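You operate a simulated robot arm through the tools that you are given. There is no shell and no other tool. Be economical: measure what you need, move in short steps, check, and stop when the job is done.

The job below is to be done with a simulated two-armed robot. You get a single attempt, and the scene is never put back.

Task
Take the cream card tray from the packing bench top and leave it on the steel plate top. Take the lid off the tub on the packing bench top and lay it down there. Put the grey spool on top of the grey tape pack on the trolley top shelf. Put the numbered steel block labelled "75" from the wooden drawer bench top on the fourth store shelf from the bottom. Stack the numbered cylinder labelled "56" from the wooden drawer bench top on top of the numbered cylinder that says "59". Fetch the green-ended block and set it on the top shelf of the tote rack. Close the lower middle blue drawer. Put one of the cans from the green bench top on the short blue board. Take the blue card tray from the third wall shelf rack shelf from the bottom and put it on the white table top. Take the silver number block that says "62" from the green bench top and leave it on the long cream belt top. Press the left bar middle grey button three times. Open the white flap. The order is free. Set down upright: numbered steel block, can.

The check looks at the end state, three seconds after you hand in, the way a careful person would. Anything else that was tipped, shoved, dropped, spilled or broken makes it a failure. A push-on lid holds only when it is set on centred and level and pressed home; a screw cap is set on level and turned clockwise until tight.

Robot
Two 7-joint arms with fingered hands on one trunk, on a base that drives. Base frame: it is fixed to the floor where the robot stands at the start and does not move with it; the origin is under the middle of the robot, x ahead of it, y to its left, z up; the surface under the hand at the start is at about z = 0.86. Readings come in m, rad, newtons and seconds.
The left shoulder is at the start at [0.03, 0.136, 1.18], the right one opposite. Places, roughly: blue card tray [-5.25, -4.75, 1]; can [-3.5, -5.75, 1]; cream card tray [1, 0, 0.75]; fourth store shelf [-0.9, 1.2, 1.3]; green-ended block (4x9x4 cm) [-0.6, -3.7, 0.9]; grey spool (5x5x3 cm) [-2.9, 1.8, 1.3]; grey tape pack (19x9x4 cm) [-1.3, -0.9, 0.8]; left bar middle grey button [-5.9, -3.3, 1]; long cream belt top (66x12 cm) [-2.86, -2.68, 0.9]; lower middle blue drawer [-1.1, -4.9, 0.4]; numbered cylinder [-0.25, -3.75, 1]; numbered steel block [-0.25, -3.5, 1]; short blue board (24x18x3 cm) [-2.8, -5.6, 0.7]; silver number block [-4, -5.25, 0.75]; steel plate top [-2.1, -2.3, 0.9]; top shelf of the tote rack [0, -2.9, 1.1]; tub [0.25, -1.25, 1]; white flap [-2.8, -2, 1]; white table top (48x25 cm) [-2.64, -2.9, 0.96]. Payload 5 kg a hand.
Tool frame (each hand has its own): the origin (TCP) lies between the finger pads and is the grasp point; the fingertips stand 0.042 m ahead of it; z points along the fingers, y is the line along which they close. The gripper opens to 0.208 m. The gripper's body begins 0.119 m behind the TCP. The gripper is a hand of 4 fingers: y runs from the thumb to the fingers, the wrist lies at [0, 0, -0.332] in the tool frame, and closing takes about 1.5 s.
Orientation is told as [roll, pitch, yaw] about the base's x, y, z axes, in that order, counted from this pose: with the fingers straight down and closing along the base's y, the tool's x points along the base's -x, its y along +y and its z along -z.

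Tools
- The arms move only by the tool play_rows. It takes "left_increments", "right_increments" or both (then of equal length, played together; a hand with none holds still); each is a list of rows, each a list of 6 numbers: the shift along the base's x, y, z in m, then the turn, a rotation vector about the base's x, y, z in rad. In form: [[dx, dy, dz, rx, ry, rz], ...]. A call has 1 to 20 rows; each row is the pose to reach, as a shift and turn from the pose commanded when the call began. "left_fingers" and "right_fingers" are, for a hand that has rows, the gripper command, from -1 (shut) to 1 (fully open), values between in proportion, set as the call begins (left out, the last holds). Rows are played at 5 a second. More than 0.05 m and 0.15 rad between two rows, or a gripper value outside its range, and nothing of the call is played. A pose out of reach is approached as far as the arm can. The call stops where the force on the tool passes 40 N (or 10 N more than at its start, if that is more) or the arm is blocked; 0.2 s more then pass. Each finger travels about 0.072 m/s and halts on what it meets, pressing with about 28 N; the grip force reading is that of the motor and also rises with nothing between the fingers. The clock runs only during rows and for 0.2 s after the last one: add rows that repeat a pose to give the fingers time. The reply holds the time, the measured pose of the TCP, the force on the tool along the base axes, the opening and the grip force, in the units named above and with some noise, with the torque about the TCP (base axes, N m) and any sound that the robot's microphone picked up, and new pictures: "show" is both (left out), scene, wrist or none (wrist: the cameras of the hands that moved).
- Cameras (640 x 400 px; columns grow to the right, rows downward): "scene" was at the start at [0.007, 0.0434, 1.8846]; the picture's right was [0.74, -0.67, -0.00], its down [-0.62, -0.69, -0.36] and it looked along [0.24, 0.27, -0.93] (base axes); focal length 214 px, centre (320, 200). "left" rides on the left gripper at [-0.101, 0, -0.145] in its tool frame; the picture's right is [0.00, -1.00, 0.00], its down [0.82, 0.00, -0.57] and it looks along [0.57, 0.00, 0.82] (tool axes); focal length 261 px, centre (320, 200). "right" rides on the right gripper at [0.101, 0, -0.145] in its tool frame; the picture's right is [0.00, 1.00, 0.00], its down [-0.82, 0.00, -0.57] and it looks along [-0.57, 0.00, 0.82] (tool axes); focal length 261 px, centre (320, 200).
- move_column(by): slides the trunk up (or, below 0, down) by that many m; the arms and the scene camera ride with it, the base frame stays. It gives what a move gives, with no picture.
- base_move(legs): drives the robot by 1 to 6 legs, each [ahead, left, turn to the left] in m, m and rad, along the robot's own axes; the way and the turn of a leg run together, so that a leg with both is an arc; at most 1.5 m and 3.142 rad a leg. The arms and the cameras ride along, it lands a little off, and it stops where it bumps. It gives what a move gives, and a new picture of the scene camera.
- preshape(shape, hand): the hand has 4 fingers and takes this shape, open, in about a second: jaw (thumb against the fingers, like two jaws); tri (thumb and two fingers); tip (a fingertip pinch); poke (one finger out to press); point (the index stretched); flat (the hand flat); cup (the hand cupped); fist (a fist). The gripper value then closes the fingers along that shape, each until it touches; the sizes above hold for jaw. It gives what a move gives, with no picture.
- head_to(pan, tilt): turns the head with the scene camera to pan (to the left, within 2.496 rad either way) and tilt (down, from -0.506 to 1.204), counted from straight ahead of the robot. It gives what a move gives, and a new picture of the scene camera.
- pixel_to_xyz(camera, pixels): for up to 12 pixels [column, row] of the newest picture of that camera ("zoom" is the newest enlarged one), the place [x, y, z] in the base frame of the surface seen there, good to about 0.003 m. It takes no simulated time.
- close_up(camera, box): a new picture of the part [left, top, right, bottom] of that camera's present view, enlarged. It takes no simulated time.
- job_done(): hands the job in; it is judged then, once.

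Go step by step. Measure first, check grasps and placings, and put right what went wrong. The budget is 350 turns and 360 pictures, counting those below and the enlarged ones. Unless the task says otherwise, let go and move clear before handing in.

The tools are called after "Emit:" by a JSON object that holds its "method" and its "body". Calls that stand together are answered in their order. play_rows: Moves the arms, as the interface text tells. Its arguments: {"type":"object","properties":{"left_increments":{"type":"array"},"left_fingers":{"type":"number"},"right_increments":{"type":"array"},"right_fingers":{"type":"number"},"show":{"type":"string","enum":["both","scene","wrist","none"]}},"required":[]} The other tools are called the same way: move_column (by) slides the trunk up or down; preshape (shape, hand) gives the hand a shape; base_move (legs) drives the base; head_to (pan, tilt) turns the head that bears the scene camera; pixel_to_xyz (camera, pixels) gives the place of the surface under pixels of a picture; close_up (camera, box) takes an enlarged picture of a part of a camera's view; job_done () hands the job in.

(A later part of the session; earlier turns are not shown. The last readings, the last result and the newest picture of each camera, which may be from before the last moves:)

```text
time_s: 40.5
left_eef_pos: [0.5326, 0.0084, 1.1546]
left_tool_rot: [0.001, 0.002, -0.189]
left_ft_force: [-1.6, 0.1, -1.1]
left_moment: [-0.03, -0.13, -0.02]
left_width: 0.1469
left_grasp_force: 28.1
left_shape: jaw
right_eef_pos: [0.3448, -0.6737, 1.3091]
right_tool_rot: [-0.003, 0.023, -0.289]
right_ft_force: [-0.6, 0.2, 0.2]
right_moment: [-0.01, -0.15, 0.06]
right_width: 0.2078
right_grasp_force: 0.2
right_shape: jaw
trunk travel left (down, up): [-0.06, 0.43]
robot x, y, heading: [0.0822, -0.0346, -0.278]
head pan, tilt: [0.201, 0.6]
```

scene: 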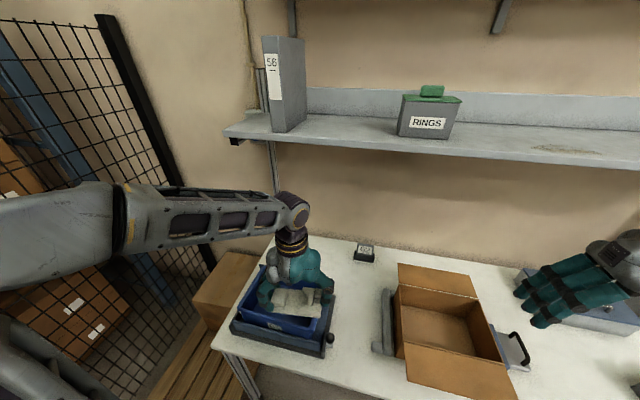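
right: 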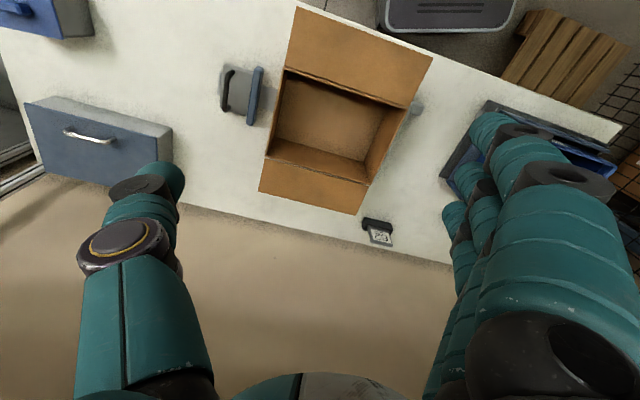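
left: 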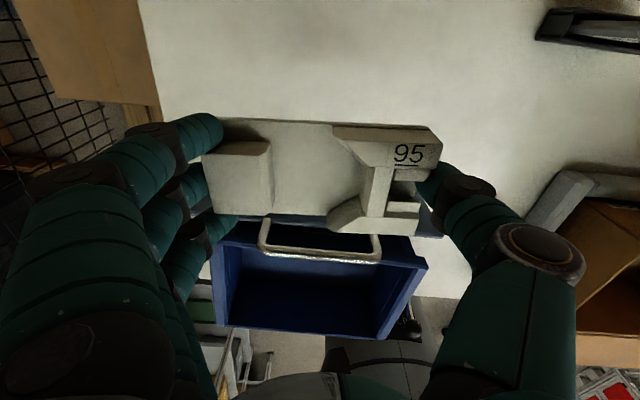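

The tray is carried clear. Next I back off and slide right to the tub so the free right hand can take the lid.

Emit:
{"method": "base_move", "body": {"legs": [[-0.19, 0, 0], [0, -0.756, 0]]}}

Emit:
{"method": "head_to", "body": {"pan": -0.4, "tilt": 0.85}}

```text
time_s: 45.8
left_eef_pos: [0.1437, -0.6754, 1.1551]
left_tool_rot: [0.003, 0.002, -0.177]
left_ft_force: [0.4, -0.3, -0.4]
left_moment: [0.05, -0.03, -0.01]
left_width: 0.1468
left_grasp_force: 28.7
left_shape: jaw
right_eef_pos: [-0.036, -1.3592, 1.3079]
right_tool_rot: [-0.003, 0.024, -0.275]
right_ft_force: [-0.5, 0.0, 0.8]
right_moment: [0.07, -0.04, 0.04]
right_width: 0.2078
right_grasp_force: 0.0
right_shape: jaw
trunk travel left (down, up): [-0.06, 0.43]
robot x, y, heading: [-0.3117, -0.724, -0.261]
head pan, tilt: [0.201, 0.6]
```

scene: 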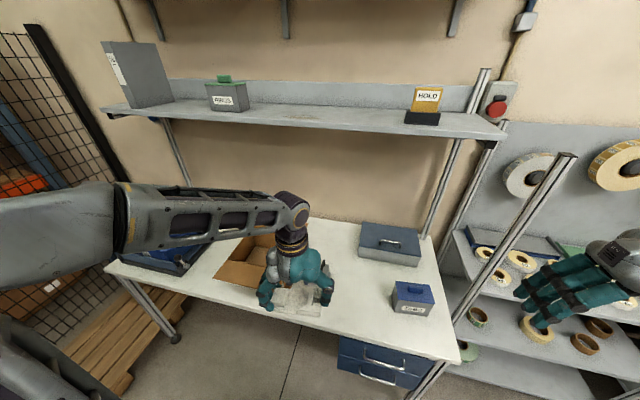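

```text
time_s: 46.8
left_eef_pos: [0.1434, -0.6754, 1.1539]
left_tool_rot: [0.001, 0.001, -0.177]
left_ft_force: [0.9, -0.5, -0.5]
left_moment: [-0.01, 0.02, 0.02]
left_width: 0.1467
left_grasp_force: 27.9
left_shape: jaw
right_eef_pos: [-0.0359, -1.3582, 1.3082]
right_tool_rot: [-0.005, 0.023, -0.278]
right_ft_force: [-0.1, 0.2, 0.3]
right_moment: [0.01, 0.02, 0.01]
right_width: 0.2079
right_grasp_force: 0.0
right_shape: jaw
trunk travel left (down, up): [-0.06, 0.43]
robot x, y, heading: [-0.314, -0.7285, -0.264]
head pan, tilt: [-0.4, 0.85]
```

scene: 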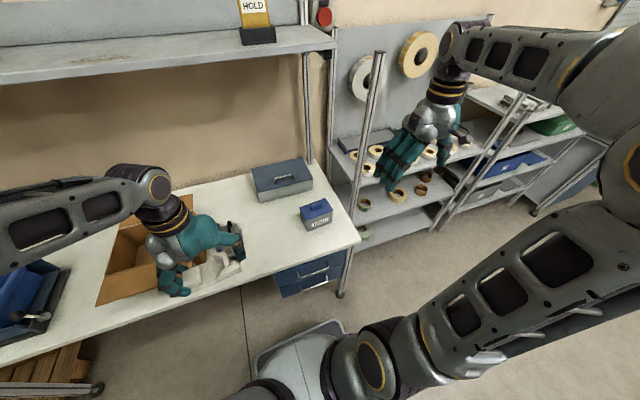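

The tub is clear at (316,212). I measure its lid and knob.

Emit:
{"method": "close_up", "body": {"camera": "scene", "box": [280, 180, 360, 240]}}

Emit:
{"method": "pixel_to_xyz", "body": {"camera": "scene", "pixels": [[301, 207], [333, 213], [325, 200], [316, 206], [312, 206], [320, 205], [308, 222], [350, 240], [270, 220]]}}

```text
6.67 times, centred on (320, 210) of scene
```

zoom: 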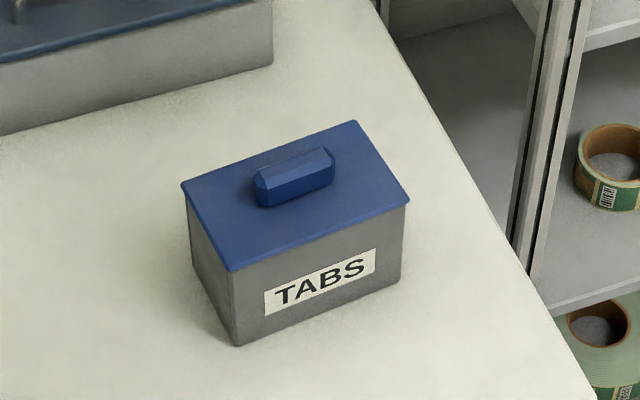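

```text
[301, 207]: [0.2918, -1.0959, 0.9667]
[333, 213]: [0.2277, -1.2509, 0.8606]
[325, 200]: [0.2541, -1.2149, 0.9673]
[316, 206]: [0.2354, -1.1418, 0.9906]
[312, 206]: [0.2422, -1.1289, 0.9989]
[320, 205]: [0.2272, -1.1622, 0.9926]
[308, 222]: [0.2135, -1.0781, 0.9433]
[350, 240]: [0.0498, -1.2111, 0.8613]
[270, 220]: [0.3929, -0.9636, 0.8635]
```

Emit:
{"method": "pixel_to_xyz", "body": {"camera": "zoom", "pixels": [[186, 190], [355, 124], [404, 198], [232, 266], [260, 185], [330, 155], [295, 168], [315, 180], [280, 195]]}}

```text
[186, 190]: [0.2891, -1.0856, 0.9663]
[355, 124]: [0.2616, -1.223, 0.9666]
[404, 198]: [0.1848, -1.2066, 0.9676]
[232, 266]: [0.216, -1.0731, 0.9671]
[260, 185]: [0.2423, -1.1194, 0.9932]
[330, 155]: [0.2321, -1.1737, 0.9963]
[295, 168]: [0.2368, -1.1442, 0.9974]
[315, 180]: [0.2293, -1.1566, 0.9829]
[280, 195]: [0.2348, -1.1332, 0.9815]
```

The lid centre/knob is at (0.236,−1.147), knob along yaw −0.198, top z≈0.997. I bring the right hand above it.

Emit:
{"method": "play_rows", "body": {"right_increments": [[0.034, 0.026, -0.02, 0, 0, 0], [0.068, 0.053, -0.04, 0, -0.01, 0.02], [0.102, 0.079, -0.06, 0, -0.02, 0.04], [0.136, 0.105, -0.08, 0, -0.023, 0.08], [0.17, 0.132, -0.1, 0, -0.023, 0.08], [0.204, 0.158, -0.12, 0, -0.023, 0.08], [0.238, 0.185, -0.14, 0, -0.023, 0.08], [0.272, 0.211, -0.16, 0, -0.023, 0.08], [0.272, 0.211, -0.2, 0, -0.023, 0.08], [0.272, 0.211, -0.2, 0, -0.023, 0.08]], "right_fingers": 0.2, "show": "wrist"}}

```text
time_s: 49.0
left_eef_pos: [0.1431, -0.674, 1.1545]
left_tool_rot: [0.002, 0.002, -0.176]
left_ft_force: [-0.5, 0.7, -0.7]
left_moment: [-0.04, -0.02, 0.01]
left_width: 0.1467
left_grasp_force: 28.4
left_shape: jaw
right_eef_pos: [0.2345, -1.147, 1.1088]
right_tool_rot: [0.0, 0.001, -0.195]
right_ft_force: [0.3, -0.6, -0.2]
right_moment: [-0.07, -0.03, -0.04]
right_width: 0.1255
right_grasp_force: 0.1
right_shape: jaw
trunk travel left (down, up): [-0.06, 0.43]
robot x, y, heading: [-0.3146, -0.7279, -0.266]
head pan, tilt: [-0.4, 0.85]
```

right: 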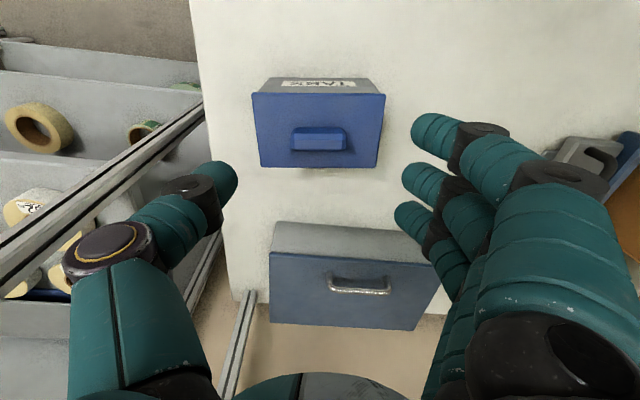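

The knob is centred at (320,138). I lower to z≈1.014 and close.

Emit:
{"method": "play_rows", "body": {"right_increments": [[0.001, 0, -0.04, 0, 0, 0], [0.001, 0, -0.075, 0, 0, 0], [0.001, 0, -0.094, 0, 0, 0], [0.001, 0, -0.094, 0, 0, 0]], "show": "none"}}

Emit:
{"method": "play_rows", "body": {"right_increments": [[0, 0, 0, 0, 0, 0], [0, 0, 0, 0, 0, 0], [0, 0, 0, 0, 0, 0], [0, 0, 0, 0, 0, 0], [0, 0, 0, 0, 0, 0], [0, 0, 0, 0, 0, 0], [0, 0, 0, 0, 0, 0]], "right_fingers": -0.9, "show": "wrist"}}

```text
time_s: 50.0
left_eef_pos: [0.1427, -0.6747, 1.1539]
left_tool_rot: [0.002, 0.001, -0.175]
left_ft_force: [0.8, -1.0, -1.0]
left_moment: [0.0, -0.02, -0.01]
left_width: 0.1468
left_grasp_force: 28.0
left_shape: jaw
right_eef_pos: [0.2359, -1.1493, 1.0151]
right_tool_rot: [0.002, 0.0, -0.194]
right_ft_force: [0.1, 0.3, 0.0]
right_moment: [-0.01, -0.01, -0.02]
right_width: 0.1255
right_grasp_force: 0.1
right_shape: jaw
trunk travel left (down, up): [-0.06, 0.43]
robot x, y, heading: [-0.3125, -0.7209, -0.267]
head pan, tilt: [-0.4, 0.85]
```

```text
time_s: 51.6
left_eef_pos: [0.1432, -0.6744, 1.1554]
left_tool_rot: [0.0, 0.0, -0.177]
left_ft_force: [-0.2, 0.3, -0.3]
left_moment: [0.0, 0.02, 0.04]
left_width: 0.1468
left_grasp_force: 27.5
left_shape: jaw
right_eef_pos: [0.2352, -1.1489, 1.0154]
right_tool_rot: [-0.001, 0.0, -0.195]
right_ft_force: [-1.3, -4.8, 10.8]
right_moment: [0.07, 0.0, 0.01]
right_width: 0.029
right_grasp_force: 27.7
right_shape: jaw
trunk travel left (down, up): [-0.06, 0.43]
robot x, y, heading: [-0.3135, -0.7234, -0.264]
head pan, tilt: [-0.4, 0.85]
```

right: 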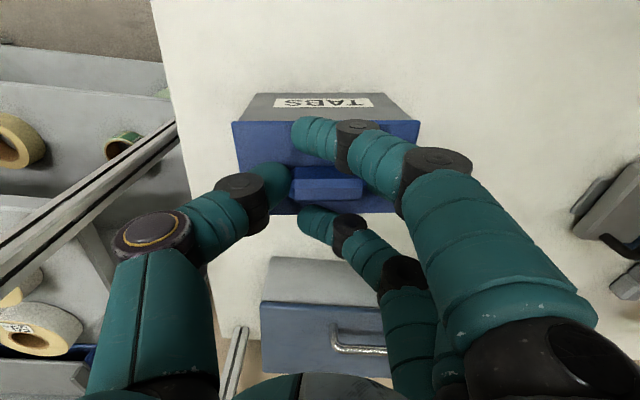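

Thumb and middle finger hold the knob ends with the outer fingers straddling it. I pull straight up slowly.

Emit:
{"method": "play_rows", "body": {"right_increments": [[0, 0, 0.01, 0, 0, 0], [0, 0, 0.02, 0, 0, 0], [0, 0, 0.03, 0, 0, 0], [0, 0, 0.045, 0, 0, 0], [0, 0, 0.045, 0, 0, 0]], "show": "both"}}

```text
time_s: 52.8
left_eef_pos: [0.1435, -0.6751, 1.1543]
left_tool_rot: [0.002, 0.0, -0.176]
left_ft_force: [-0.3, -0.3, -1.4]
left_moment: [0.0, -0.01, 0.03]
left_width: 0.1469
left_grasp_force: 27.7
left_shape: jaw
right_eef_pos: [0.2371, -1.1478, 1.0571]
right_tool_rot: [0.002, 0.002, -0.196]
right_ft_force: [0.5, -0.1, -2.1]
right_moment: [0.0, 0.04, -0.01]
right_width: 0.0275
right_grasp_force: 28.3
right_shape: jaw
trunk travel left (down, up): [-0.06, 0.43]
robot x, y, heading: [-0.3135, -0.7314, -0.263]
head pan, tilt: [-0.4, 0.85]
```

scene: 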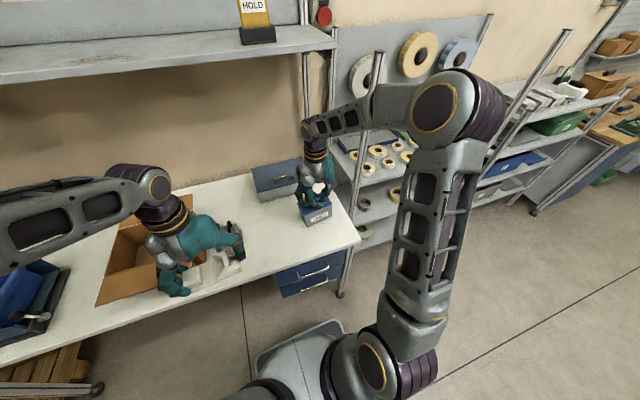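
right: 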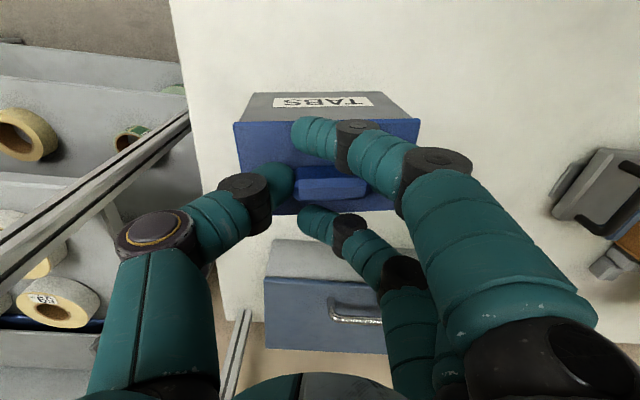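

The whole tub rose with the lid, so the lid needs both hands. I set it back down and release; I'll return with a free left hand.

Emit:
{"method": "play_rows", "body": {"right_increments": [[0, 0, -0.02, 0, 0, 0], [0, 0, -0.035, 0, 0, 0], [0, 0, -0.044, 0, 0, 0], [0, 0, -0.045, 0, 0, 0]], "show": "none"}}

Emit:
{"method": "play_rows", "body": {"right_increments": [[0, 0, 0, 0, 0, 0], [0, 0, 0, 0, 0, 0], [0, 0, 0, 0, 0, 0], [0, 0, 0, 0, 0, 0], [0, 0, 0, 0, 0, 0], [0, 0, 0.03, 0, 0, 0], [0, 0, 0.07, 0, 0, 0], [0, 0, 0.11, 0, 0, 0], [-0.02, -0.02, 0.15, 0, 0, 0], [-0.05, -0.03, 0.19, 0, 0, 0]], "right_fingers": 0.3, "show": "scene"}}

```text
time_s: 53.8
left_eef_pos: [0.141, -0.675, 1.1551]
left_tool_rot: [0.002, 0.002, -0.177]
left_ft_force: [-0.1, 0.7, -0.9]
left_moment: [-0.02, -0.01, -0.02]
left_width: 0.1468
left_grasp_force: 28.2
left_shape: jaw
right_eef_pos: [0.2354, -1.1499, 1.0147]
right_tool_rot: [0.001, -0.003, -0.198]
right_ft_force: [-6.2, -10.4, 22.2]
right_moment: [-0.06, 0.13, 0.01]
right_width: 0.03
right_grasp_force: 28.4
right_shape: jaw
trunk travel left (down, up): [-0.06, 0.43]
robot x, y, heading: [-0.3161, -0.7233, -0.265]
head pan, tilt: [-0.4, 0.85]
```

```text
refused: row 10 steps farther than a row can; nothing moved
```

The tub is back down (22 N upward reading). I release and rise with shorter steps.

Emit:
{"method": "play_rows", "body": {"right_increments": [[0, 0, 0, 0, 0, 0], [0, 0, 0, 0, 0, 0], [0, 0, 0, 0, 0, 0], [0, 0, 0, 0, 0, 0], [0, 0, 0, 0, 0, 0], [0, 0, 0.03, 0, 0, 0], [0, 0, 0.07, 0, 0, 0], [0, 0, 0.11, 0, 0, 0], [-0.02, -0.02, 0.14, 0, 0, 0], [-0.05, -0.03, 0.17, 0, 0, 0]], "right_fingers": 0.3, "show": "scene"}}

```text
time_s: 56.0
left_eef_pos: [0.1417, -0.6734, 1.1554]
left_tool_rot: [0.002, 0.0, -0.176]
left_ft_force: [0.2, 0.8, -0.1]
left_moment: [-0.09, -0.1, 0.03]
left_width: 0.1469
left_grasp_force: 28.3
left_shape: jaw
right_eef_pos: [0.1866, -1.1741, 1.1831]
right_tool_rot: [0.002, 0.002, -0.194]
right_ft_force: [0.1, 1.4, 0.2]
right_moment: [-0.15, -0.11, 0.06]
right_width: 0.135
right_grasp_force: 0.0
right_shape: jaw
trunk travel left (down, up): [-0.06, 0.43]
robot x, y, heading: [-0.3133, -0.7221, -0.261]
head pan, tilt: [-0.4, 0.85]
```

scene: 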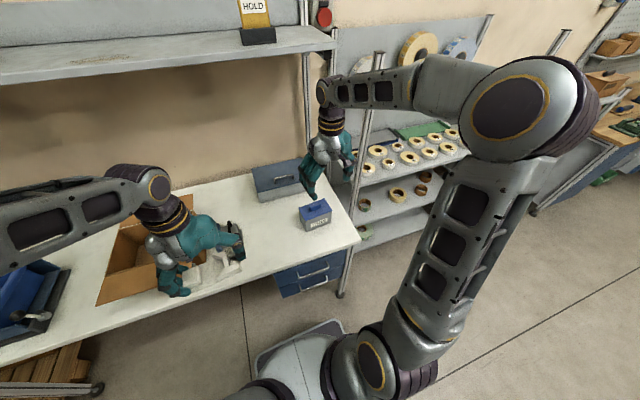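

The tub is back in place, lid on. I tuck the right hand, back away from the bench, and turn to face down the aisle (−y).

Emit:
{"method": "play_rows", "body": {"right_increments": [[-0.04, 0.01, 0.02, 0, 0, 0], [-0.08, 0.01, 0.04, 0, 0, 0], [-0.12, 0.02, 0.04, 0, 0, 0], [-0.16, 0.02, 0.04, 0, 0, 0]], "show": "none"}}

Emit:
{"method": "base_move", "body": {"legs": [[-0.25, 0, 0], [0, 0, -1.31]]}}

Emit:
{"method": "head_to", "body": {"pan": -0.6, "tilt": 0.45}}

```text
time_s: 57.0
left_eef_pos: [0.1428, -0.6735, 1.156]
left_tool_rot: [0.001, 0.002, -0.176]
left_ft_force: [-0.8, -0.5, -0.8]
left_moment: [0.03, -0.11, 0.02]
left_width: 0.1468
left_grasp_force: 27.6
left_shape: jaw
right_eef_pos: [0.0249, -1.1583, 1.2236]
right_tool_rot: [0.001, 0.001, -0.197]
right_ft_force: [-0.8, -0.3, 0.5]
right_moment: [-0.02, -0.12, -0.02]
right_width: 0.135
right_grasp_force: 0.1
right_shape: jaw
trunk travel left (down, up): [-0.06, 0.43]
robot x, y, heading: [-0.3144, -0.727, -0.265]
head pan, tilt: [-0.4, 0.85]
```

```text
time_s: 62.1
left_eef_pos: [-0.3939, -1.0888, 1.1549]
left_tool_rot: [0.001, 0.002, -1.487]
left_ft_force: [-0.3, -0.5, -0.3]
left_moment: [-0.01, -0.03, 0.01]
left_width: 0.1469
left_grasp_force: 27.9
left_shape: jaw
right_eef_pos: [-0.8904, -1.0988, 1.2232]
right_tool_rot: [0.003, -0.001, -1.506]
right_ft_force: [-0.3, -0.7, 0.4]
right_moment: [-0.01, -0.07, 0.02]
right_width: 0.1349
right_grasp_force: 0.0
right_shape: jaw
trunk travel left (down, up): [-0.06, 0.43]
robot x, y, heading: [-0.5605, -0.6539, -1.572]
head pan, tilt: [-0.4, 0.85]
```

scene: 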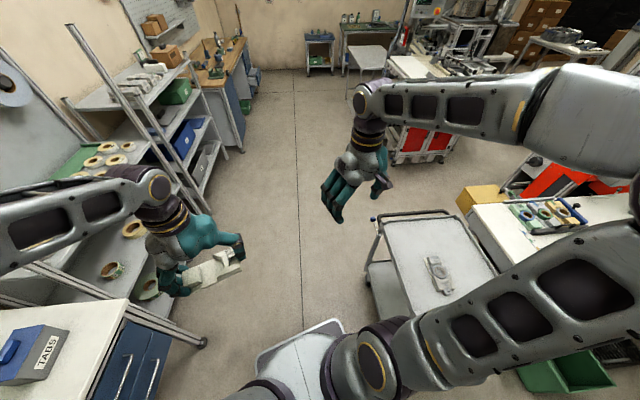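

```text
time_s: 62.9
left_eef_pos: [-0.3933, -1.0889, 1.1534]
left_tool_rot: [0.003, 0.002, -1.486]
left_ft_force: [0.1, 0.0, 0.1]
left_moment: [0.04, -0.02, 0.0]
left_width: 0.1465
left_grasp_force: 28.1
left_shape: jaw
right_eef_pos: [-0.89, -1.0984, 1.2227]
right_tool_rot: [0.002, 0.002, -1.507]
right_ft_force: [0.7, -0.7, -0.6]
right_moment: [0.01, 0.01, 0.0]
right_width: 0.1349
right_grasp_force: 0.0
right_shape: jaw
trunk travel left (down, up): [-0.06, 0.43]
robot x, y, heading: [-0.56, -0.662, -1.574]
head pan, tilt: [-0.6, 0.45]
```

scene: 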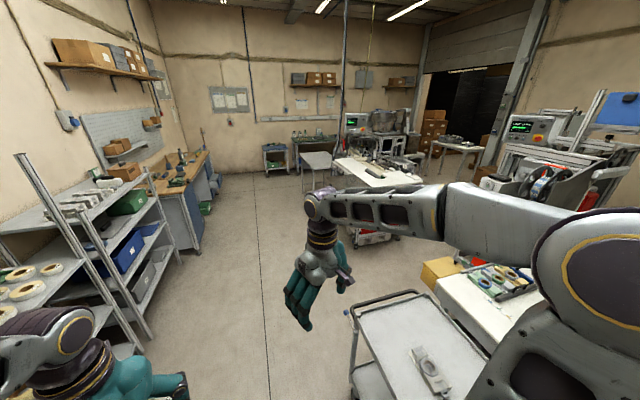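

The trolley with the tape pack is at right; the aisle ahead is clear. I drive 1.4 m ahead and look at the red-drawer machine.

Emit:
{"method": "base_move", "body": {"legs": [[1.4, 0, 0], [0, 0, -1.3]]}}

Emit:
{"method": "head_to", "body": {"pan": 0.0, "tilt": 0.5}}

```text
time_s: 73.0
left_eef_pos: [-0.9572, -2.2906, 1.1546]
left_tool_rot: [0.001, 0.001, -2.808]
left_ft_force: [-0.1, 1.2, -1.5]
left_moment: [-0.03, -0.06, -0.03]
left_width: 0.1467
left_grasp_force: 28.5
left_shape: jaw
right_eef_pos: [-1.0919, -1.812, 1.2239]
right_tool_rot: [0.001, 0.0, -2.828]
right_ft_force: [-0.6, 0.8, -0.2]
right_moment: [-0.06, -0.02, -0.02]
right_width: 0.1351
right_grasp_force: 0.2
right_shape: jaw
trunk travel left (down, up): [-0.06, 0.43]
robot x, y, heading: [-0.5848, -2.0246, -2.899]
head pan, tilt: [-0.6, 0.45]
```

scene: 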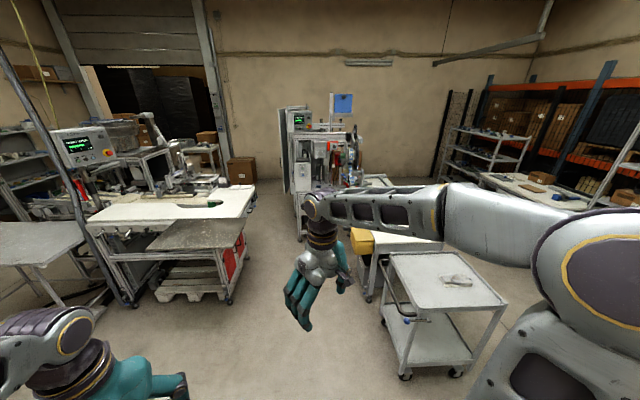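

```text
time_s: 74.0
left_eef_pos: [-0.9592, -2.2901, 1.1537]
left_tool_rot: [0.001, 0.001, -2.81]
left_ft_force: [1.0, 0.5, -0.2]
left_moment: [0.01, 0.0, 0.0]
left_width: 0.1468
left_grasp_force: 28.2
left_shape: jaw
right_eef_pos: [-1.0912, -1.8123, 1.223]
right_tool_rot: [0.002, 0.001, -2.827]
right_ft_force: [0.2, 0.0, -0.5]
right_moment: [0.02, 0.0, -0.01]
right_width: 0.135
right_grasp_force: 0.0
right_shape: jaw
trunk travel left (down, up): [-0.06, 0.43]
robot x, y, heading: [-0.5866, -2.0256, -2.895]
head pan, tilt: [0.0, 0.499]
```

scene: 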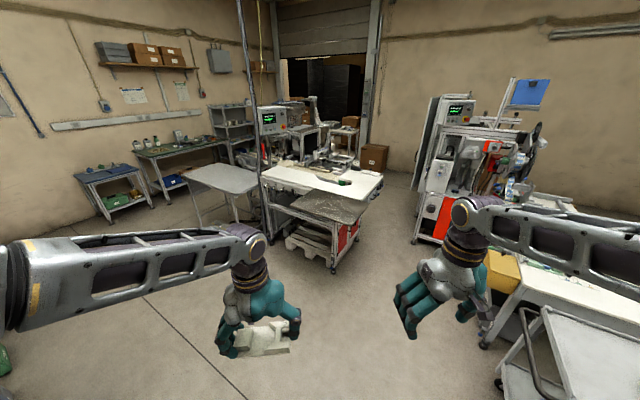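

The machine table with the grey steel plate shows at (335,205). I measure the surfaces there.

Emit:
{"method": "pixel_to_xyz", "body": {"camera": "scene", "pixels": [[277, 208], [300, 192], [368, 202], [350, 222], [330, 205], [320, 180], [380, 178], [270, 168], [225, 180], [345, 182]]}}

Emit:
{"method": "close_up", "body": {"camera": "scene", "box": [180, 80, 420, 230]}}

```text
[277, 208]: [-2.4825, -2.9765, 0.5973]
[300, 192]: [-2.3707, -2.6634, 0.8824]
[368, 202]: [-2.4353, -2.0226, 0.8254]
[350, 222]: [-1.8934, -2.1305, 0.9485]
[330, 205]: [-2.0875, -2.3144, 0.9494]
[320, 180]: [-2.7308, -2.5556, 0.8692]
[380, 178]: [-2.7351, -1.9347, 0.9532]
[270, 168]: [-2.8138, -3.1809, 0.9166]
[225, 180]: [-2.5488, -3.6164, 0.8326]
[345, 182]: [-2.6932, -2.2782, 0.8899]
```

```text
2.67 times, centred on (300, 155) of scene
```

zoom: 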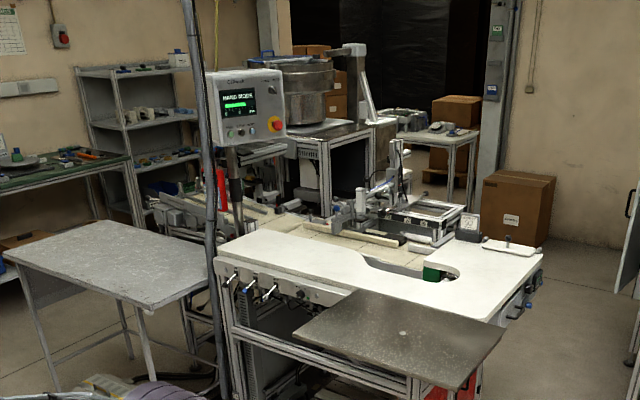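

The plate top is z≈0.949 around (−2.09,−2.31). I face west and drive up to about (−1.40,−2.05).

Emit:
{"method": "base_move", "body": {"legs": [[0, 0, -0.246], [0.8, 0, 0]]}}

Emit:
{"method": "head_to", "body": {"pan": 0.3, "tilt": 0.75}}

```text
time_s: 79.2
left_eef_pos: [-1.8339, -2.1861, 1.154]
left_tool_rot: [0.002, 0.003, -3.061]
left_ft_force: [-0.7, -0.9, 0.4]
left_moment: [-0.02, -0.09, -0.03]
left_width: 0.1466
left_grasp_force: 28.6
left_shape: jaw
right_eef_pos: [-1.8436, -1.6891, 1.2228]
right_tool_rot: [0.001, 0.002, -3.081]
right_ft_force: [0.1, -0.3, -0.4]
right_moment: [0.0, -0.07, -0.01]
right_width: 0.1352
right_grasp_force: 0.0
right_shape: jaw
trunk travel left (down, up): [-0.06, 0.43]
robot x, y, heading: [-1.4021, -2.0212, 3.136]
head pan, tilt: [0.0, 0.499]
```

scene: 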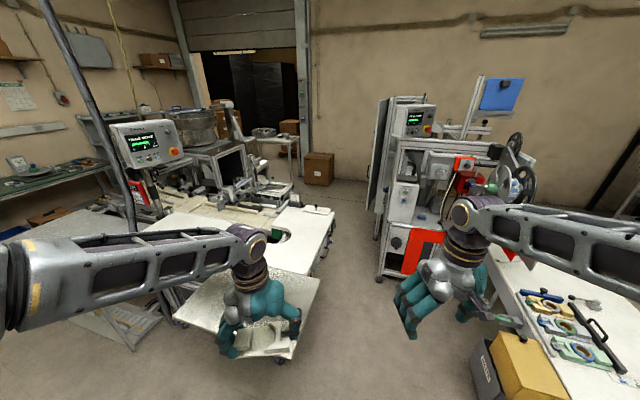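

```text
time_s: 80.0
left_eef_pos: [-1.8332, -2.1866, 1.1548]
left_tool_rot: [0.003, 0.002, -3.061]
left_ft_force: [0.7, 0.9, -1.3]
left_moment: [-0.04, 0.02, 0.0]
left_width: 0.1467
left_grasp_force: 27.8
left_shape: jaw
right_eef_pos: [-1.8424, -1.69, 1.2225]
right_tool_rot: [0.002, 0.001, -3.082]
right_ft_force: [-0.1, -0.6, 0.2]
right_moment: [-0.02, 0.01, 0.01]
right_width: 0.1351
right_grasp_force: 0.0
right_shape: jaw
trunk travel left (down, up): [-0.06, 0.43]
robot x, y, heading: [-1.4016, -2.0232, 3.132]
head pan, tilt: [0.3, 0.75]
```

scene: 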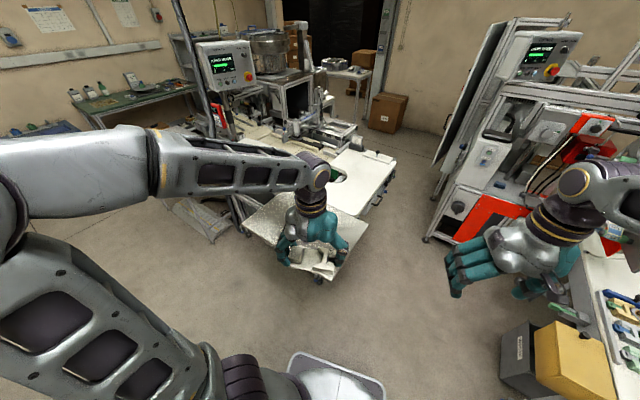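

I move the tray over the plate centre (−2.08,−2.31).

Emit:
{"method": "play_rows", "body": {"left_increments": [[-0.042, -0.02, 0, 0, 0, 0], [-0.083, -0.04, 0, 0, 0, 0], [-0.125, -0.06, 0, 0, 0, 0], [-0.167, -0.08, 0, 0, 0, 0], [-0.208, -0.1, 0, 0, 0, 0], [-0.245, -0.12, 0, 0, 0, 0], [-0.245, -0.12, -0.05, 0, 0, 0], [-0.245, -0.12, -0.09, 0, 0, 0]], "show": "both"}}

```text
time_s: 81.8
left_eef_pos: [-2.0819, -2.3082, 1.0646]
left_tool_rot: [0.002, 0.004, -3.061]
left_ft_force: [-0.7, 0.1, 0.1]
left_moment: [0.02, -0.16, -0.01]
left_width: 0.1464
left_grasp_force: 28.2
left_shape: jaw
right_eef_pos: [-1.8439, -1.6877, 1.2223]
right_tool_rot: [0.003, 0.002, -3.08]
right_ft_force: [-0.9, -0.5, -0.3]
right_moment: [0.0, -0.12, 0.0]
right_width: 0.1351
right_grasp_force: 0.0
right_shape: jaw
trunk travel left (down, up): [-0.06, 0.43]
robot x, y, heading: [-1.4067, -2.0227, 3.134]
head pan, tilt: [0.3, 0.75]
```

scene: 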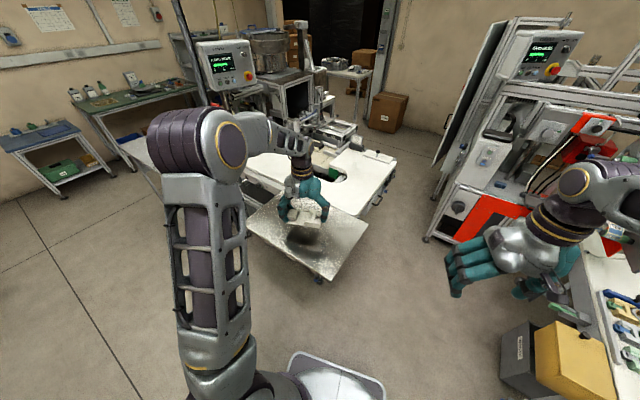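
left: 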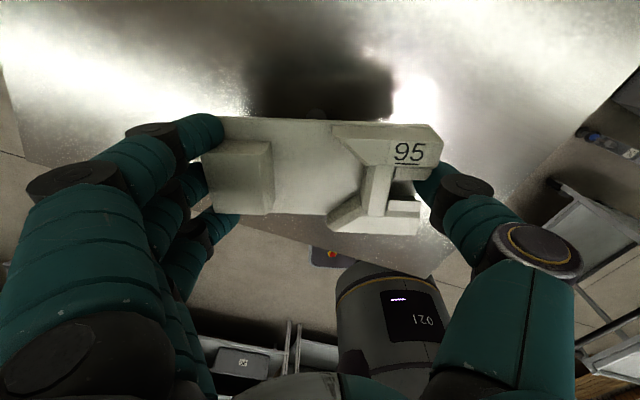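

The tray is over the plate. I lower gently until contact, around TCP z 0.995.

Emit:
{"method": "play_rows", "body": {"left_increments": [[0, 0, -0.03, 0, 0, 0], [0, 0, -0.05, 0, 0, 0], [0, 0, -0.06, 0, 0, 0], [0, 0, -0.065, 0, 0, 0], [0, 0, -0.069, 0, 0, 0], [0, 0, -0.072, 0, 0, 0]], "show": "none"}}

```text
time_s: 83.2
left_eef_pos: [-2.0803, -2.3053, 0.9928]
left_tool_rot: [0.001, 0.001, -3.061]
left_ft_force: [0.1, -1.0, -0.7]
left_moment: [0.01, -0.01, -0.01]
left_width: 0.1468
left_grasp_force: 28.1
left_shape: jaw
right_eef_pos: [-1.8423, -1.6894, 1.2227]
right_tool_rot: [0.001, 0.002, -3.081]
right_ft_force: [-0.2, -0.1, -0.2]
right_moment: [-0.02, -0.01, -0.02]
right_width: 0.1353
right_grasp_force: 0.0
right_shape: jaw
trunk travel left (down, up): [-0.06, 0.43]
robot x, y, heading: [-1.4046, -2.0236, 3.134]
head pan, tilt: [0.3, 0.75]
```

No contact yet; I continue down in small steps.

Emit:
{"method": "play_rows", "body": {"left_increments": [[0, 0, -0.003, 0, 0, 0], [0, 0, -0.006, 0, 0, 0], [0, 0, -0.009, 0, 0, 0]], "show": "wrist"}}

Emit:
{"method": "pixel_to_xyz", "body": {"camera": "left", "pixels": [[320, 100], [300, 125], [300, 60], [320, 225]]}}

```text
time_s: 83.9
left_eef_pos: [-2.081, -2.3051, 0.9898]
left_tool_rot: [0.001, -0.008, -3.062]
left_ft_force: [3.7, -1.1, 23.1]
left_moment: [-2.07, -0.64, 0.46]
left_width: 0.1456
left_grasp_force: 27.7
left_shape: jaw
right_eef_pos: [-1.8413, -1.6891, 1.2233]
right_tool_rot: [0.001, -0.001, -3.082]
right_ft_force: [-0.7, 0.3, 0.6]
right_moment: [0.06, -0.03, 0.0]
right_width: 0.1352
right_grasp_force: 0.1
right_shape: jaw
trunk travel left (down, up): [-0.06, 0.43]
robot x, y, heading: [-1.4048, -2.0216, 3.139]
head pan, tilt: [0.3, 0.75]
stopped in row 3 (left hand): the force on the tool passed its limit at 45 N (the readings are from after the stop); the commanded pose is now the measured one
```

left: 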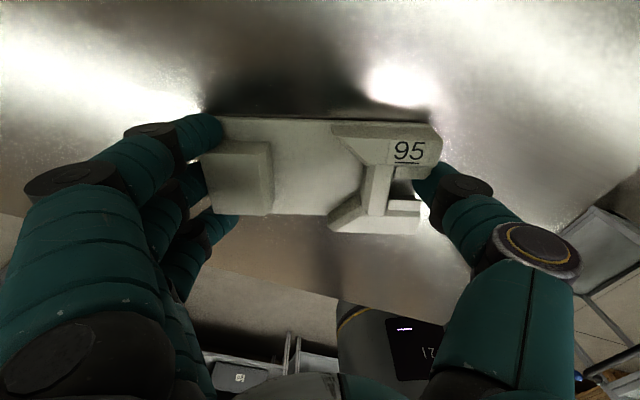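

```text
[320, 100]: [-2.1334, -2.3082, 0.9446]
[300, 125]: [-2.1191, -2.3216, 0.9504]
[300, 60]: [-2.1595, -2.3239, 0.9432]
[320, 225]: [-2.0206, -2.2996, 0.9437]
```

Contact with the plate is made (23 N up). I open and rise.

Emit:
{"method": "play_rows", "body": {"left_increments": [[0, 0, 0.001, 0, 0, 0], [0, 0, 0.002, 0, 0, 0], [0, 0, 0.002, 0, 0, 0], [0, 0, 0.002, 0, 0, 0], [0, 0, 0.002, 0, 0, 0], [0, 0, 0.03, 0, 0, 0], [0, 0, 0.07, 0, 0, 0], [0, 0, 0.11, 0, 0, 0], [0, 0, 0.15, 0, 0, 0]], "left_fingers": 1, "show": "both"}}

```text
time_s: 84.3
left_eef_pos: [-2.0843, -2.3036, 0.9911]
left_tool_rot: [0.001, -0.009, -3.065]
left_ft_force: [0.2, 3.9, 13.2]
left_moment: [-1.25, -0.63, 0.29]
left_width: 0.2073
left_grasp_force: 0.0
left_shape: jaw
right_eef_pos: [-1.8424, -1.6885, 1.2231]
right_tool_rot: [0.001, 0.003, -3.081]
right_ft_force: [-1.0, 0.1, -0.2]
right_moment: [0.03, -0.12, 0.0]
right_width: 0.1352
right_grasp_force: 0.0
right_shape: jaw
trunk travel left (down, up): [-0.06, 0.43]
robot x, y, heading: [-1.4026, -2.0171, 3.136]
head pan, tilt: [0.3, 0.75]
stopped in row 2 (left hand): the force on the tool passed its limit at 46 N (the readings are from after the stop); the commanded pose is now the measured one
```

scene: 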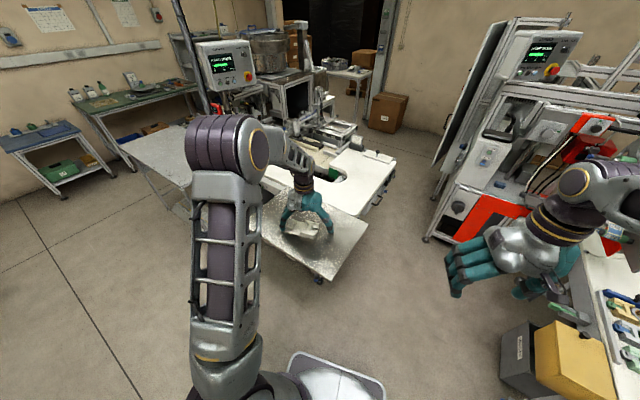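
left: 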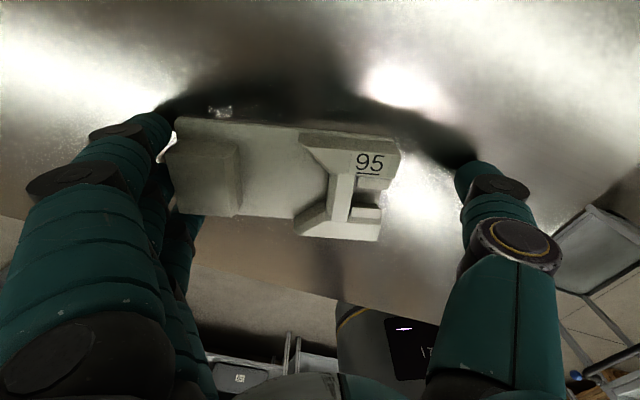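

The fingers are open; I rise straight up.

Emit:
{"method": "play_rows", "body": {"left_increments": [[0, 0, 0.03, 0, 0, 0], [0, 0, 0.07, 0, 0, 0], [0, 0, 0.11, 0, 0, 0], [0, 0, 0.15, 0, 0, 0], [0.04, 0, 0.17, 0, 0, 0], [0.08, 0, 0.18, 0, 0, 0]], "show": "wrist"}}

```text
time_s: 85.7
left_eef_pos: [-2.0027, -2.3031, 1.1704]
left_tool_rot: [-0.001, -0.009, -3.066]
left_ft_force: [0.5, 0.5, -0.1]
left_moment: [0.01, 0.08, 0.0]
left_width: 0.2077
left_grasp_force: 0.1
left_shape: jaw
right_eef_pos: [-1.84, -1.6883, 1.2236]
right_tool_rot: [0.002, 0.0, -3.083]
right_ft_force: [0.7, -0.4, 0.3]
right_moment: [0.01, 0.1, 0.0]
right_width: 0.1348
right_grasp_force: 0.1
right_shape: jaw
trunk travel left (down, up): [-0.06, 0.43]
robot x, y, heading: [-1.4042, -2.018, 3.136]
head pan, tilt: [0.3, 0.75]
```

left: 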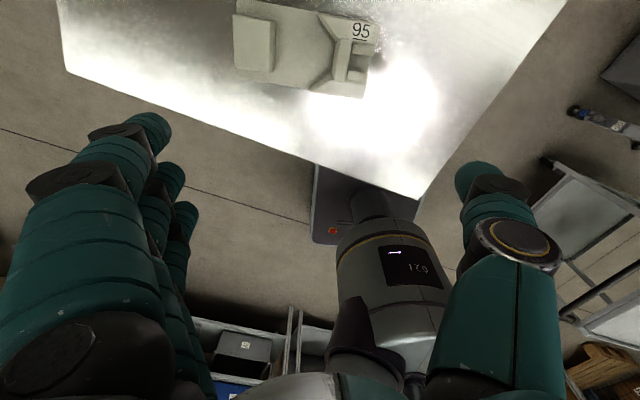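

The tray rests on the plate. Next, the nearby white flap at about (−2.75,−1.93); I enlarge it.

Emit:
{"method": "close_up", "body": {"camera": "scene", "box": [290, 110, 430, 200]}}

Emit:
{"method": "pixel_to_xyz", "body": {"camera": "zoom", "pixels": [[410, 170], [355, 195], [420, 220], [465, 205], [395, 175], [440, 210], [300, 240], [380, 260]]}}

```text
4.44 times, centred on (360, 155) of scene
```

zoom: 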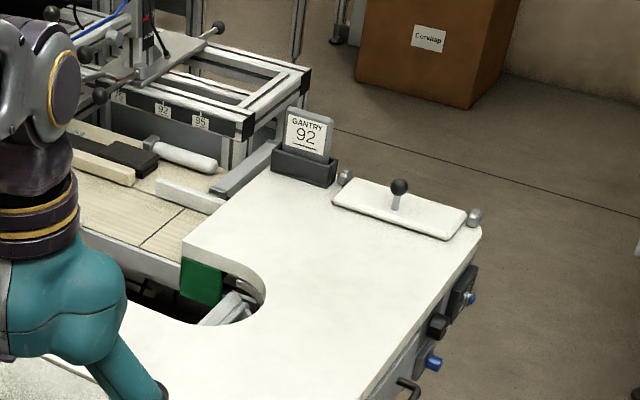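

```text
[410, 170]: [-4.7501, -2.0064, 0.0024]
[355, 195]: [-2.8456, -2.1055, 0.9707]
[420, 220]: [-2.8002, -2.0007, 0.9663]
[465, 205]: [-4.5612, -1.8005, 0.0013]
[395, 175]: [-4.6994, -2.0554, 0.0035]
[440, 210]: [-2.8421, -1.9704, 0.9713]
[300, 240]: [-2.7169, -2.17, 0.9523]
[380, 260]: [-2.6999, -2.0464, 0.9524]
```

The flap is a hinged plate with a ball knob at zoom (399,187) and hinge pins at (345,178) and (475,217). I measure those.

Emit:
{"method": "pixel_to_xyz", "body": {"camera": "zoom", "pixels": [[399, 188], [396, 205], [345, 178], [475, 217], [336, 205], [440, 237], [466, 214], [355, 183], [445, 330]]}}

```text
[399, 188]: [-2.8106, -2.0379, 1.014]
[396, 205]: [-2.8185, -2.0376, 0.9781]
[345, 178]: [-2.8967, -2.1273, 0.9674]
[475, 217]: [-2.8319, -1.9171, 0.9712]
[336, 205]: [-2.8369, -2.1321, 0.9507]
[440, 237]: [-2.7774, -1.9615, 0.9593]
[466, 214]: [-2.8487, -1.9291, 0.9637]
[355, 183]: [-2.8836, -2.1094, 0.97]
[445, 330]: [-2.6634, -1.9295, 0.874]
```

Flap hinge runs along its far edge; the knob is near the front edge at (−2.81,−2.04,1.01). I check the free floor beside the table end for a standing place.

Emit:
{"method": "pixel_to_xyz", "body": {"camera": "scene", "pixels": [[400, 300], [430, 243], [455, 180], [520, 370], [600, 330], [370, 205], [395, 170], [340, 280], [440, 150], [500, 350], [420, 180]]}}

```text
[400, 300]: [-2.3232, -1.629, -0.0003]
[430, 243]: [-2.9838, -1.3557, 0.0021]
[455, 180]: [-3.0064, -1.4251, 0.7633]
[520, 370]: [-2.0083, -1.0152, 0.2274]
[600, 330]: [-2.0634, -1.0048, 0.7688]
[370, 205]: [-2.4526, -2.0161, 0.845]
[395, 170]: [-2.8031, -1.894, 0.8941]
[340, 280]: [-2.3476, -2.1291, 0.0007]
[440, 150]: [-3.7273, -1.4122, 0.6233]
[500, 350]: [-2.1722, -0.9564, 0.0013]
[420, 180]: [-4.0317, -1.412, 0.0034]
```

A corridor exists right of the table end. I shift right, turn left to heading ≈ −2.02, then strafe toward (−2.2,−1.5) so the right hand reaches the flap.

Emit:
{"method": "base_move", "body": {"legs": [[0, 0.0, 0], [0, -0.3, 0], [0, 0, 1.127], [0.07, -0.4, 0]]}}

Emit:
{"method": "head_to", "body": {"pan": -0.5, "tilt": 0.7}}

```text
time_s: 93.0
left_eef_pos: [-1.7948, -2.2722, 1.1696]
left_tool_rot: [0.002, -0.007, -1.936]
left_ft_force: [-1.3, 0.5, -0.5]
left_moment: [-0.02, -0.12, 0.04]
left_width: 0.208
left_grasp_force: 0.2
left_shape: jaw
right_eef_pos: [-2.2808, -1.8638, 1.2229]
right_tool_rot: [0.001, 0.002, -1.953]
right_ft_force: [-0.1, 1.3, -0.6]
right_moment: [-0.05, -0.12, 0.0]
right_width: 0.1353
right_grasp_force: 0.0
right_shape: jaw
trunk travel left (down, up): [-0.06, 0.43]
robot x, y, heading: [-1.7884, -1.6103, -2.015]
head pan, tilt: [0.3, 0.75]
```

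scene: 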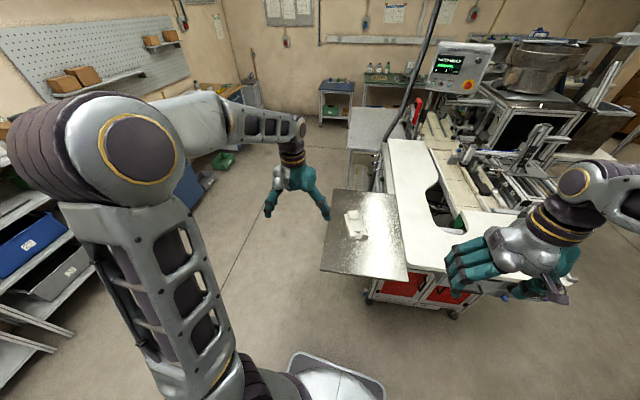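

```text
time_s: 94.2
left_eef_pos: [-1.7935, -2.2719, 1.17]
left_tool_rot: [0.0, -0.007, -1.935]
left_ft_force: [-0.4, -0.6, 1.0]
left_moment: [0.0, -0.01, -0.03]
left_width: 0.2078
left_grasp_force: 0.2
left_shape: jaw
right_eef_pos: [-2.2791, -1.8639, 1.2227]
right_tool_rot: [0.002, 0.003, -1.953]
right_ft_force: [-0.1, -0.1, -0.5]
right_moment: [0.03, -0.02, 0.02]
right_width: 0.1352
right_grasp_force: 0.0
right_shape: jaw
trunk travel left (down, up): [-0.06, 0.43]
robot x, y, heading: [-1.7902, -1.6107, -2.018]
head pan, tilt: [-0.499, 0.7]
```

scene: 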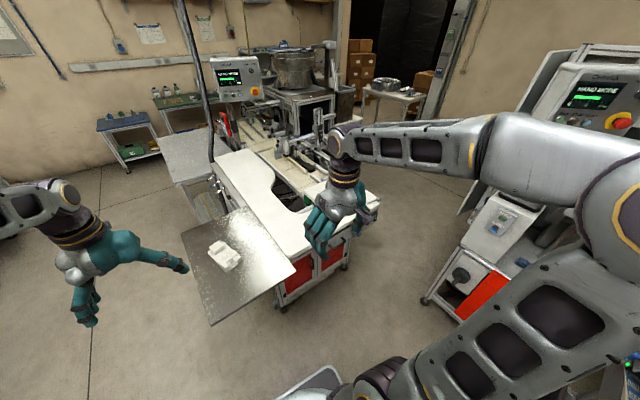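

I check the distance to the right-hand machine before strafing closer.

Emit:
{"method": "pixel_to_xyz", "body": {"camera": "scene", "pixels": [[470, 290], [430, 300], [510, 220], [600, 120], [620, 70], [540, 200], [612, 200]]}}

```text
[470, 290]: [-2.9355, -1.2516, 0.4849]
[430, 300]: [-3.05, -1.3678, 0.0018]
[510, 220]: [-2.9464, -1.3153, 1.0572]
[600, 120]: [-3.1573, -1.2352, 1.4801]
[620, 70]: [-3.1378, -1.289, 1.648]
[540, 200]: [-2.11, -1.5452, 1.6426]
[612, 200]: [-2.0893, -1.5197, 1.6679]
```

The elbow will stay 0.4 m from the machine. I strafe.

Emit:
{"method": "base_move", "body": {"legs": [[0.08, -0.4, 0]]}}

Emit:
{"method": "close_up", "body": {"camera": "scene", "box": [260, 130, 400, 220]}}

```text
time_s: 96.7
left_eef_pos: [-2.1974, -2.1622, 1.1702]
left_tool_rot: [0.002, -0.008, -1.937]
left_ft_force: [-0.8, 0.1, 0.9]
left_moment: [-0.05, -0.13, 0.03]
left_width: 0.2078
left_grasp_force: 0.0
left_shape: jaw
right_eef_pos: [-2.6831, -1.7525, 1.2227]
right_tool_rot: [0.001, 0.002, -1.952]
right_ft_force: [-0.9, 0.5, 0.3]
right_moment: [-0.04, -0.11, 0.03]
right_width: 0.1351
right_grasp_force: 0.1
right_shape: jaw
trunk travel left (down, up): [-0.06, 0.43]
robot x, y, heading: [-2.1941, -1.5003, -2.018]
head pan, tilt: [-0.499, 0.7]
```

scene: 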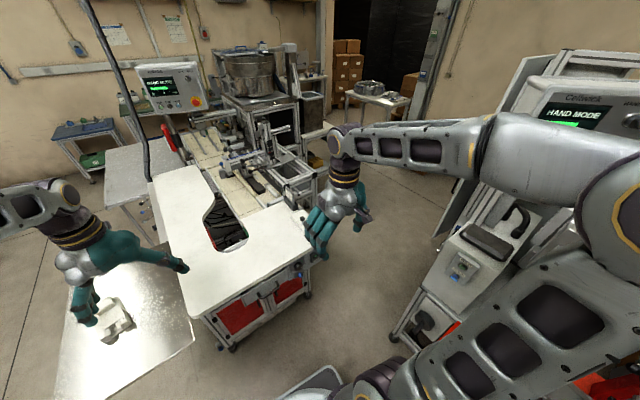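

```text
4.44 times, centred on (330, 175) of scene
```

zoom: 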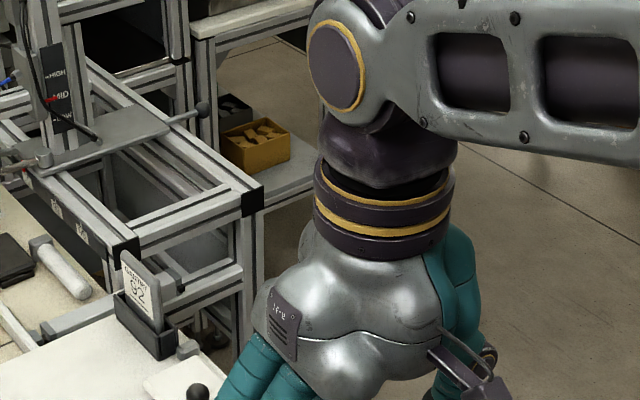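

The right hand is beside the flap. Pushing the ball knob backward from its front opens the flap, so I close the fingers and move to about 6 cm in front of the knob, above it.

Emit:
{"method": "play_rows", "body": {"right_increments": [[-0.01, -0.045, 0, 0, 0, 0], [-0.02, -0.09, 0, 0, 0, 0], [-0.03, -0.135, -0.01, 0, 0, 0], [-0.04, -0.18, -0.02, 0, 0, 0], [-0.05, -0.22, -0.04, 0, 0, 0], [-0.06, -0.26, -0.06, 0, 0, 0], [-0.07, -0.3, -0.08, 0, 0, 0], [-0.07, -0.303, -0.1, 0, 0, 0], [-0.07, -0.303, -0.1, 0, 0, 0]], "right_fingers": -1, "show": "both"}}

```text
time_s: 98.7
left_eef_pos: [-2.1952, -2.163, 1.1703]
left_tool_rot: [0.0, -0.007, -1.938]
left_ft_force: [0.8, 0.4, -0.5]
left_moment: [0.02, 0.01, 0.0]
left_width: 0.2079
left_grasp_force: 0.0
left_shape: jaw
right_eef_pos: [-2.7497, -2.0589, 1.1219]
right_tool_rot: [0.001, 0.002, -1.953]
right_ft_force: [0.9, -0.6, -0.9]
right_moment: [0.03, -0.02, -0.01]
right_width: 0.0
right_grasp_force: 28.1
right_shape: jaw
trunk travel left (down, up): [-0.06, 0.43]
robot x, y, heading: [-2.1964, -1.4978, -2.022]
head pan, tilt: [-0.499, 0.7]
```

scene: 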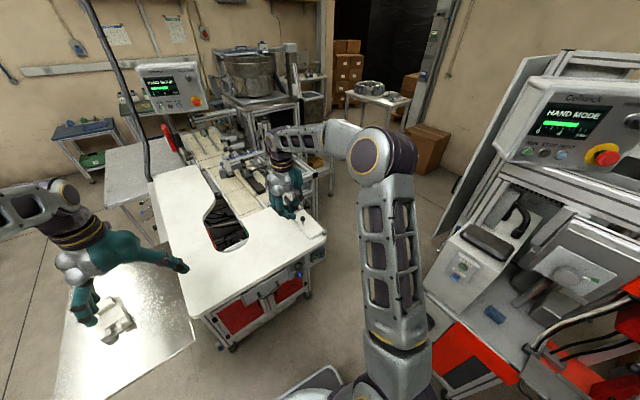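
right: 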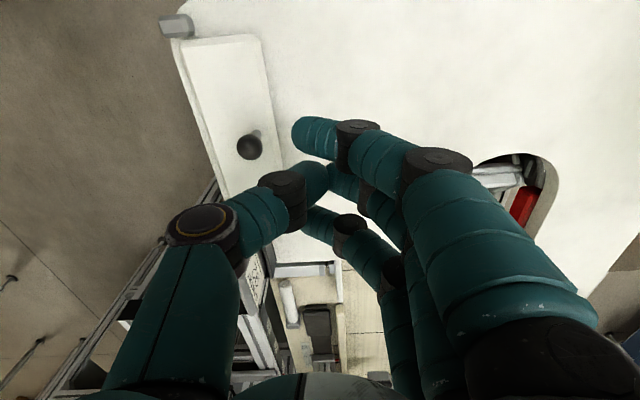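

The knob at (250,147) is straight in front of the thumb. I lower so the tips are at stem height, still 3 cm in front.

Emit:
{"method": "play_rows", "body": {"right_increments": [[0, 0, -0.04, 0, 0, 0], [0, 0, -0.07, 0, 0, 0], [0, 0, -0.09, 0, 0, 0], [0, 0, -0.09, 0, 0, 0]], "show": "wrist"}}

```text
time_s: 99.7
left_eef_pos: [-2.1967, -2.1618, 1.1712]
left_tool_rot: [0.0, -0.007, -1.939]
left_ft_force: [0.9, 0.6, 0.4]
left_moment: [-0.05, 0.03, 0.0]
left_width: 0.2079
left_grasp_force: 0.0
left_shape: jaw
right_eef_pos: [-2.7499, -2.0569, 1.031]
right_tool_rot: [0.002, 0.002, -1.953]
right_ft_force: [0.3, 0.5, 0.5]
right_moment: [0.0, 0.03, 0.04]
right_width: 0.0
right_grasp_force: 27.8
right_shape: jaw
trunk travel left (down, up): [-0.06, 0.43]
robot x, y, heading: [-2.1944, -1.4986, -2.021]
head pan, tilt: [-0.499, 0.7]
```

right: 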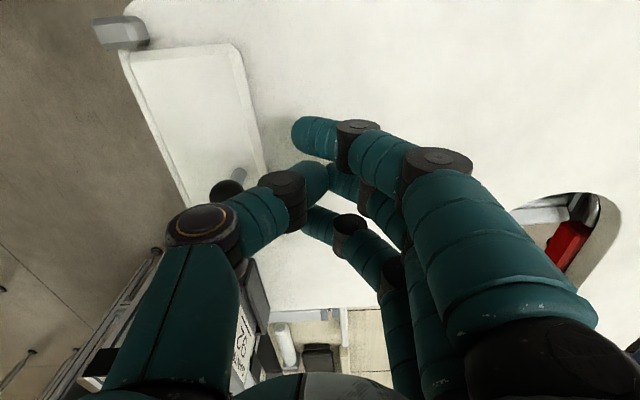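

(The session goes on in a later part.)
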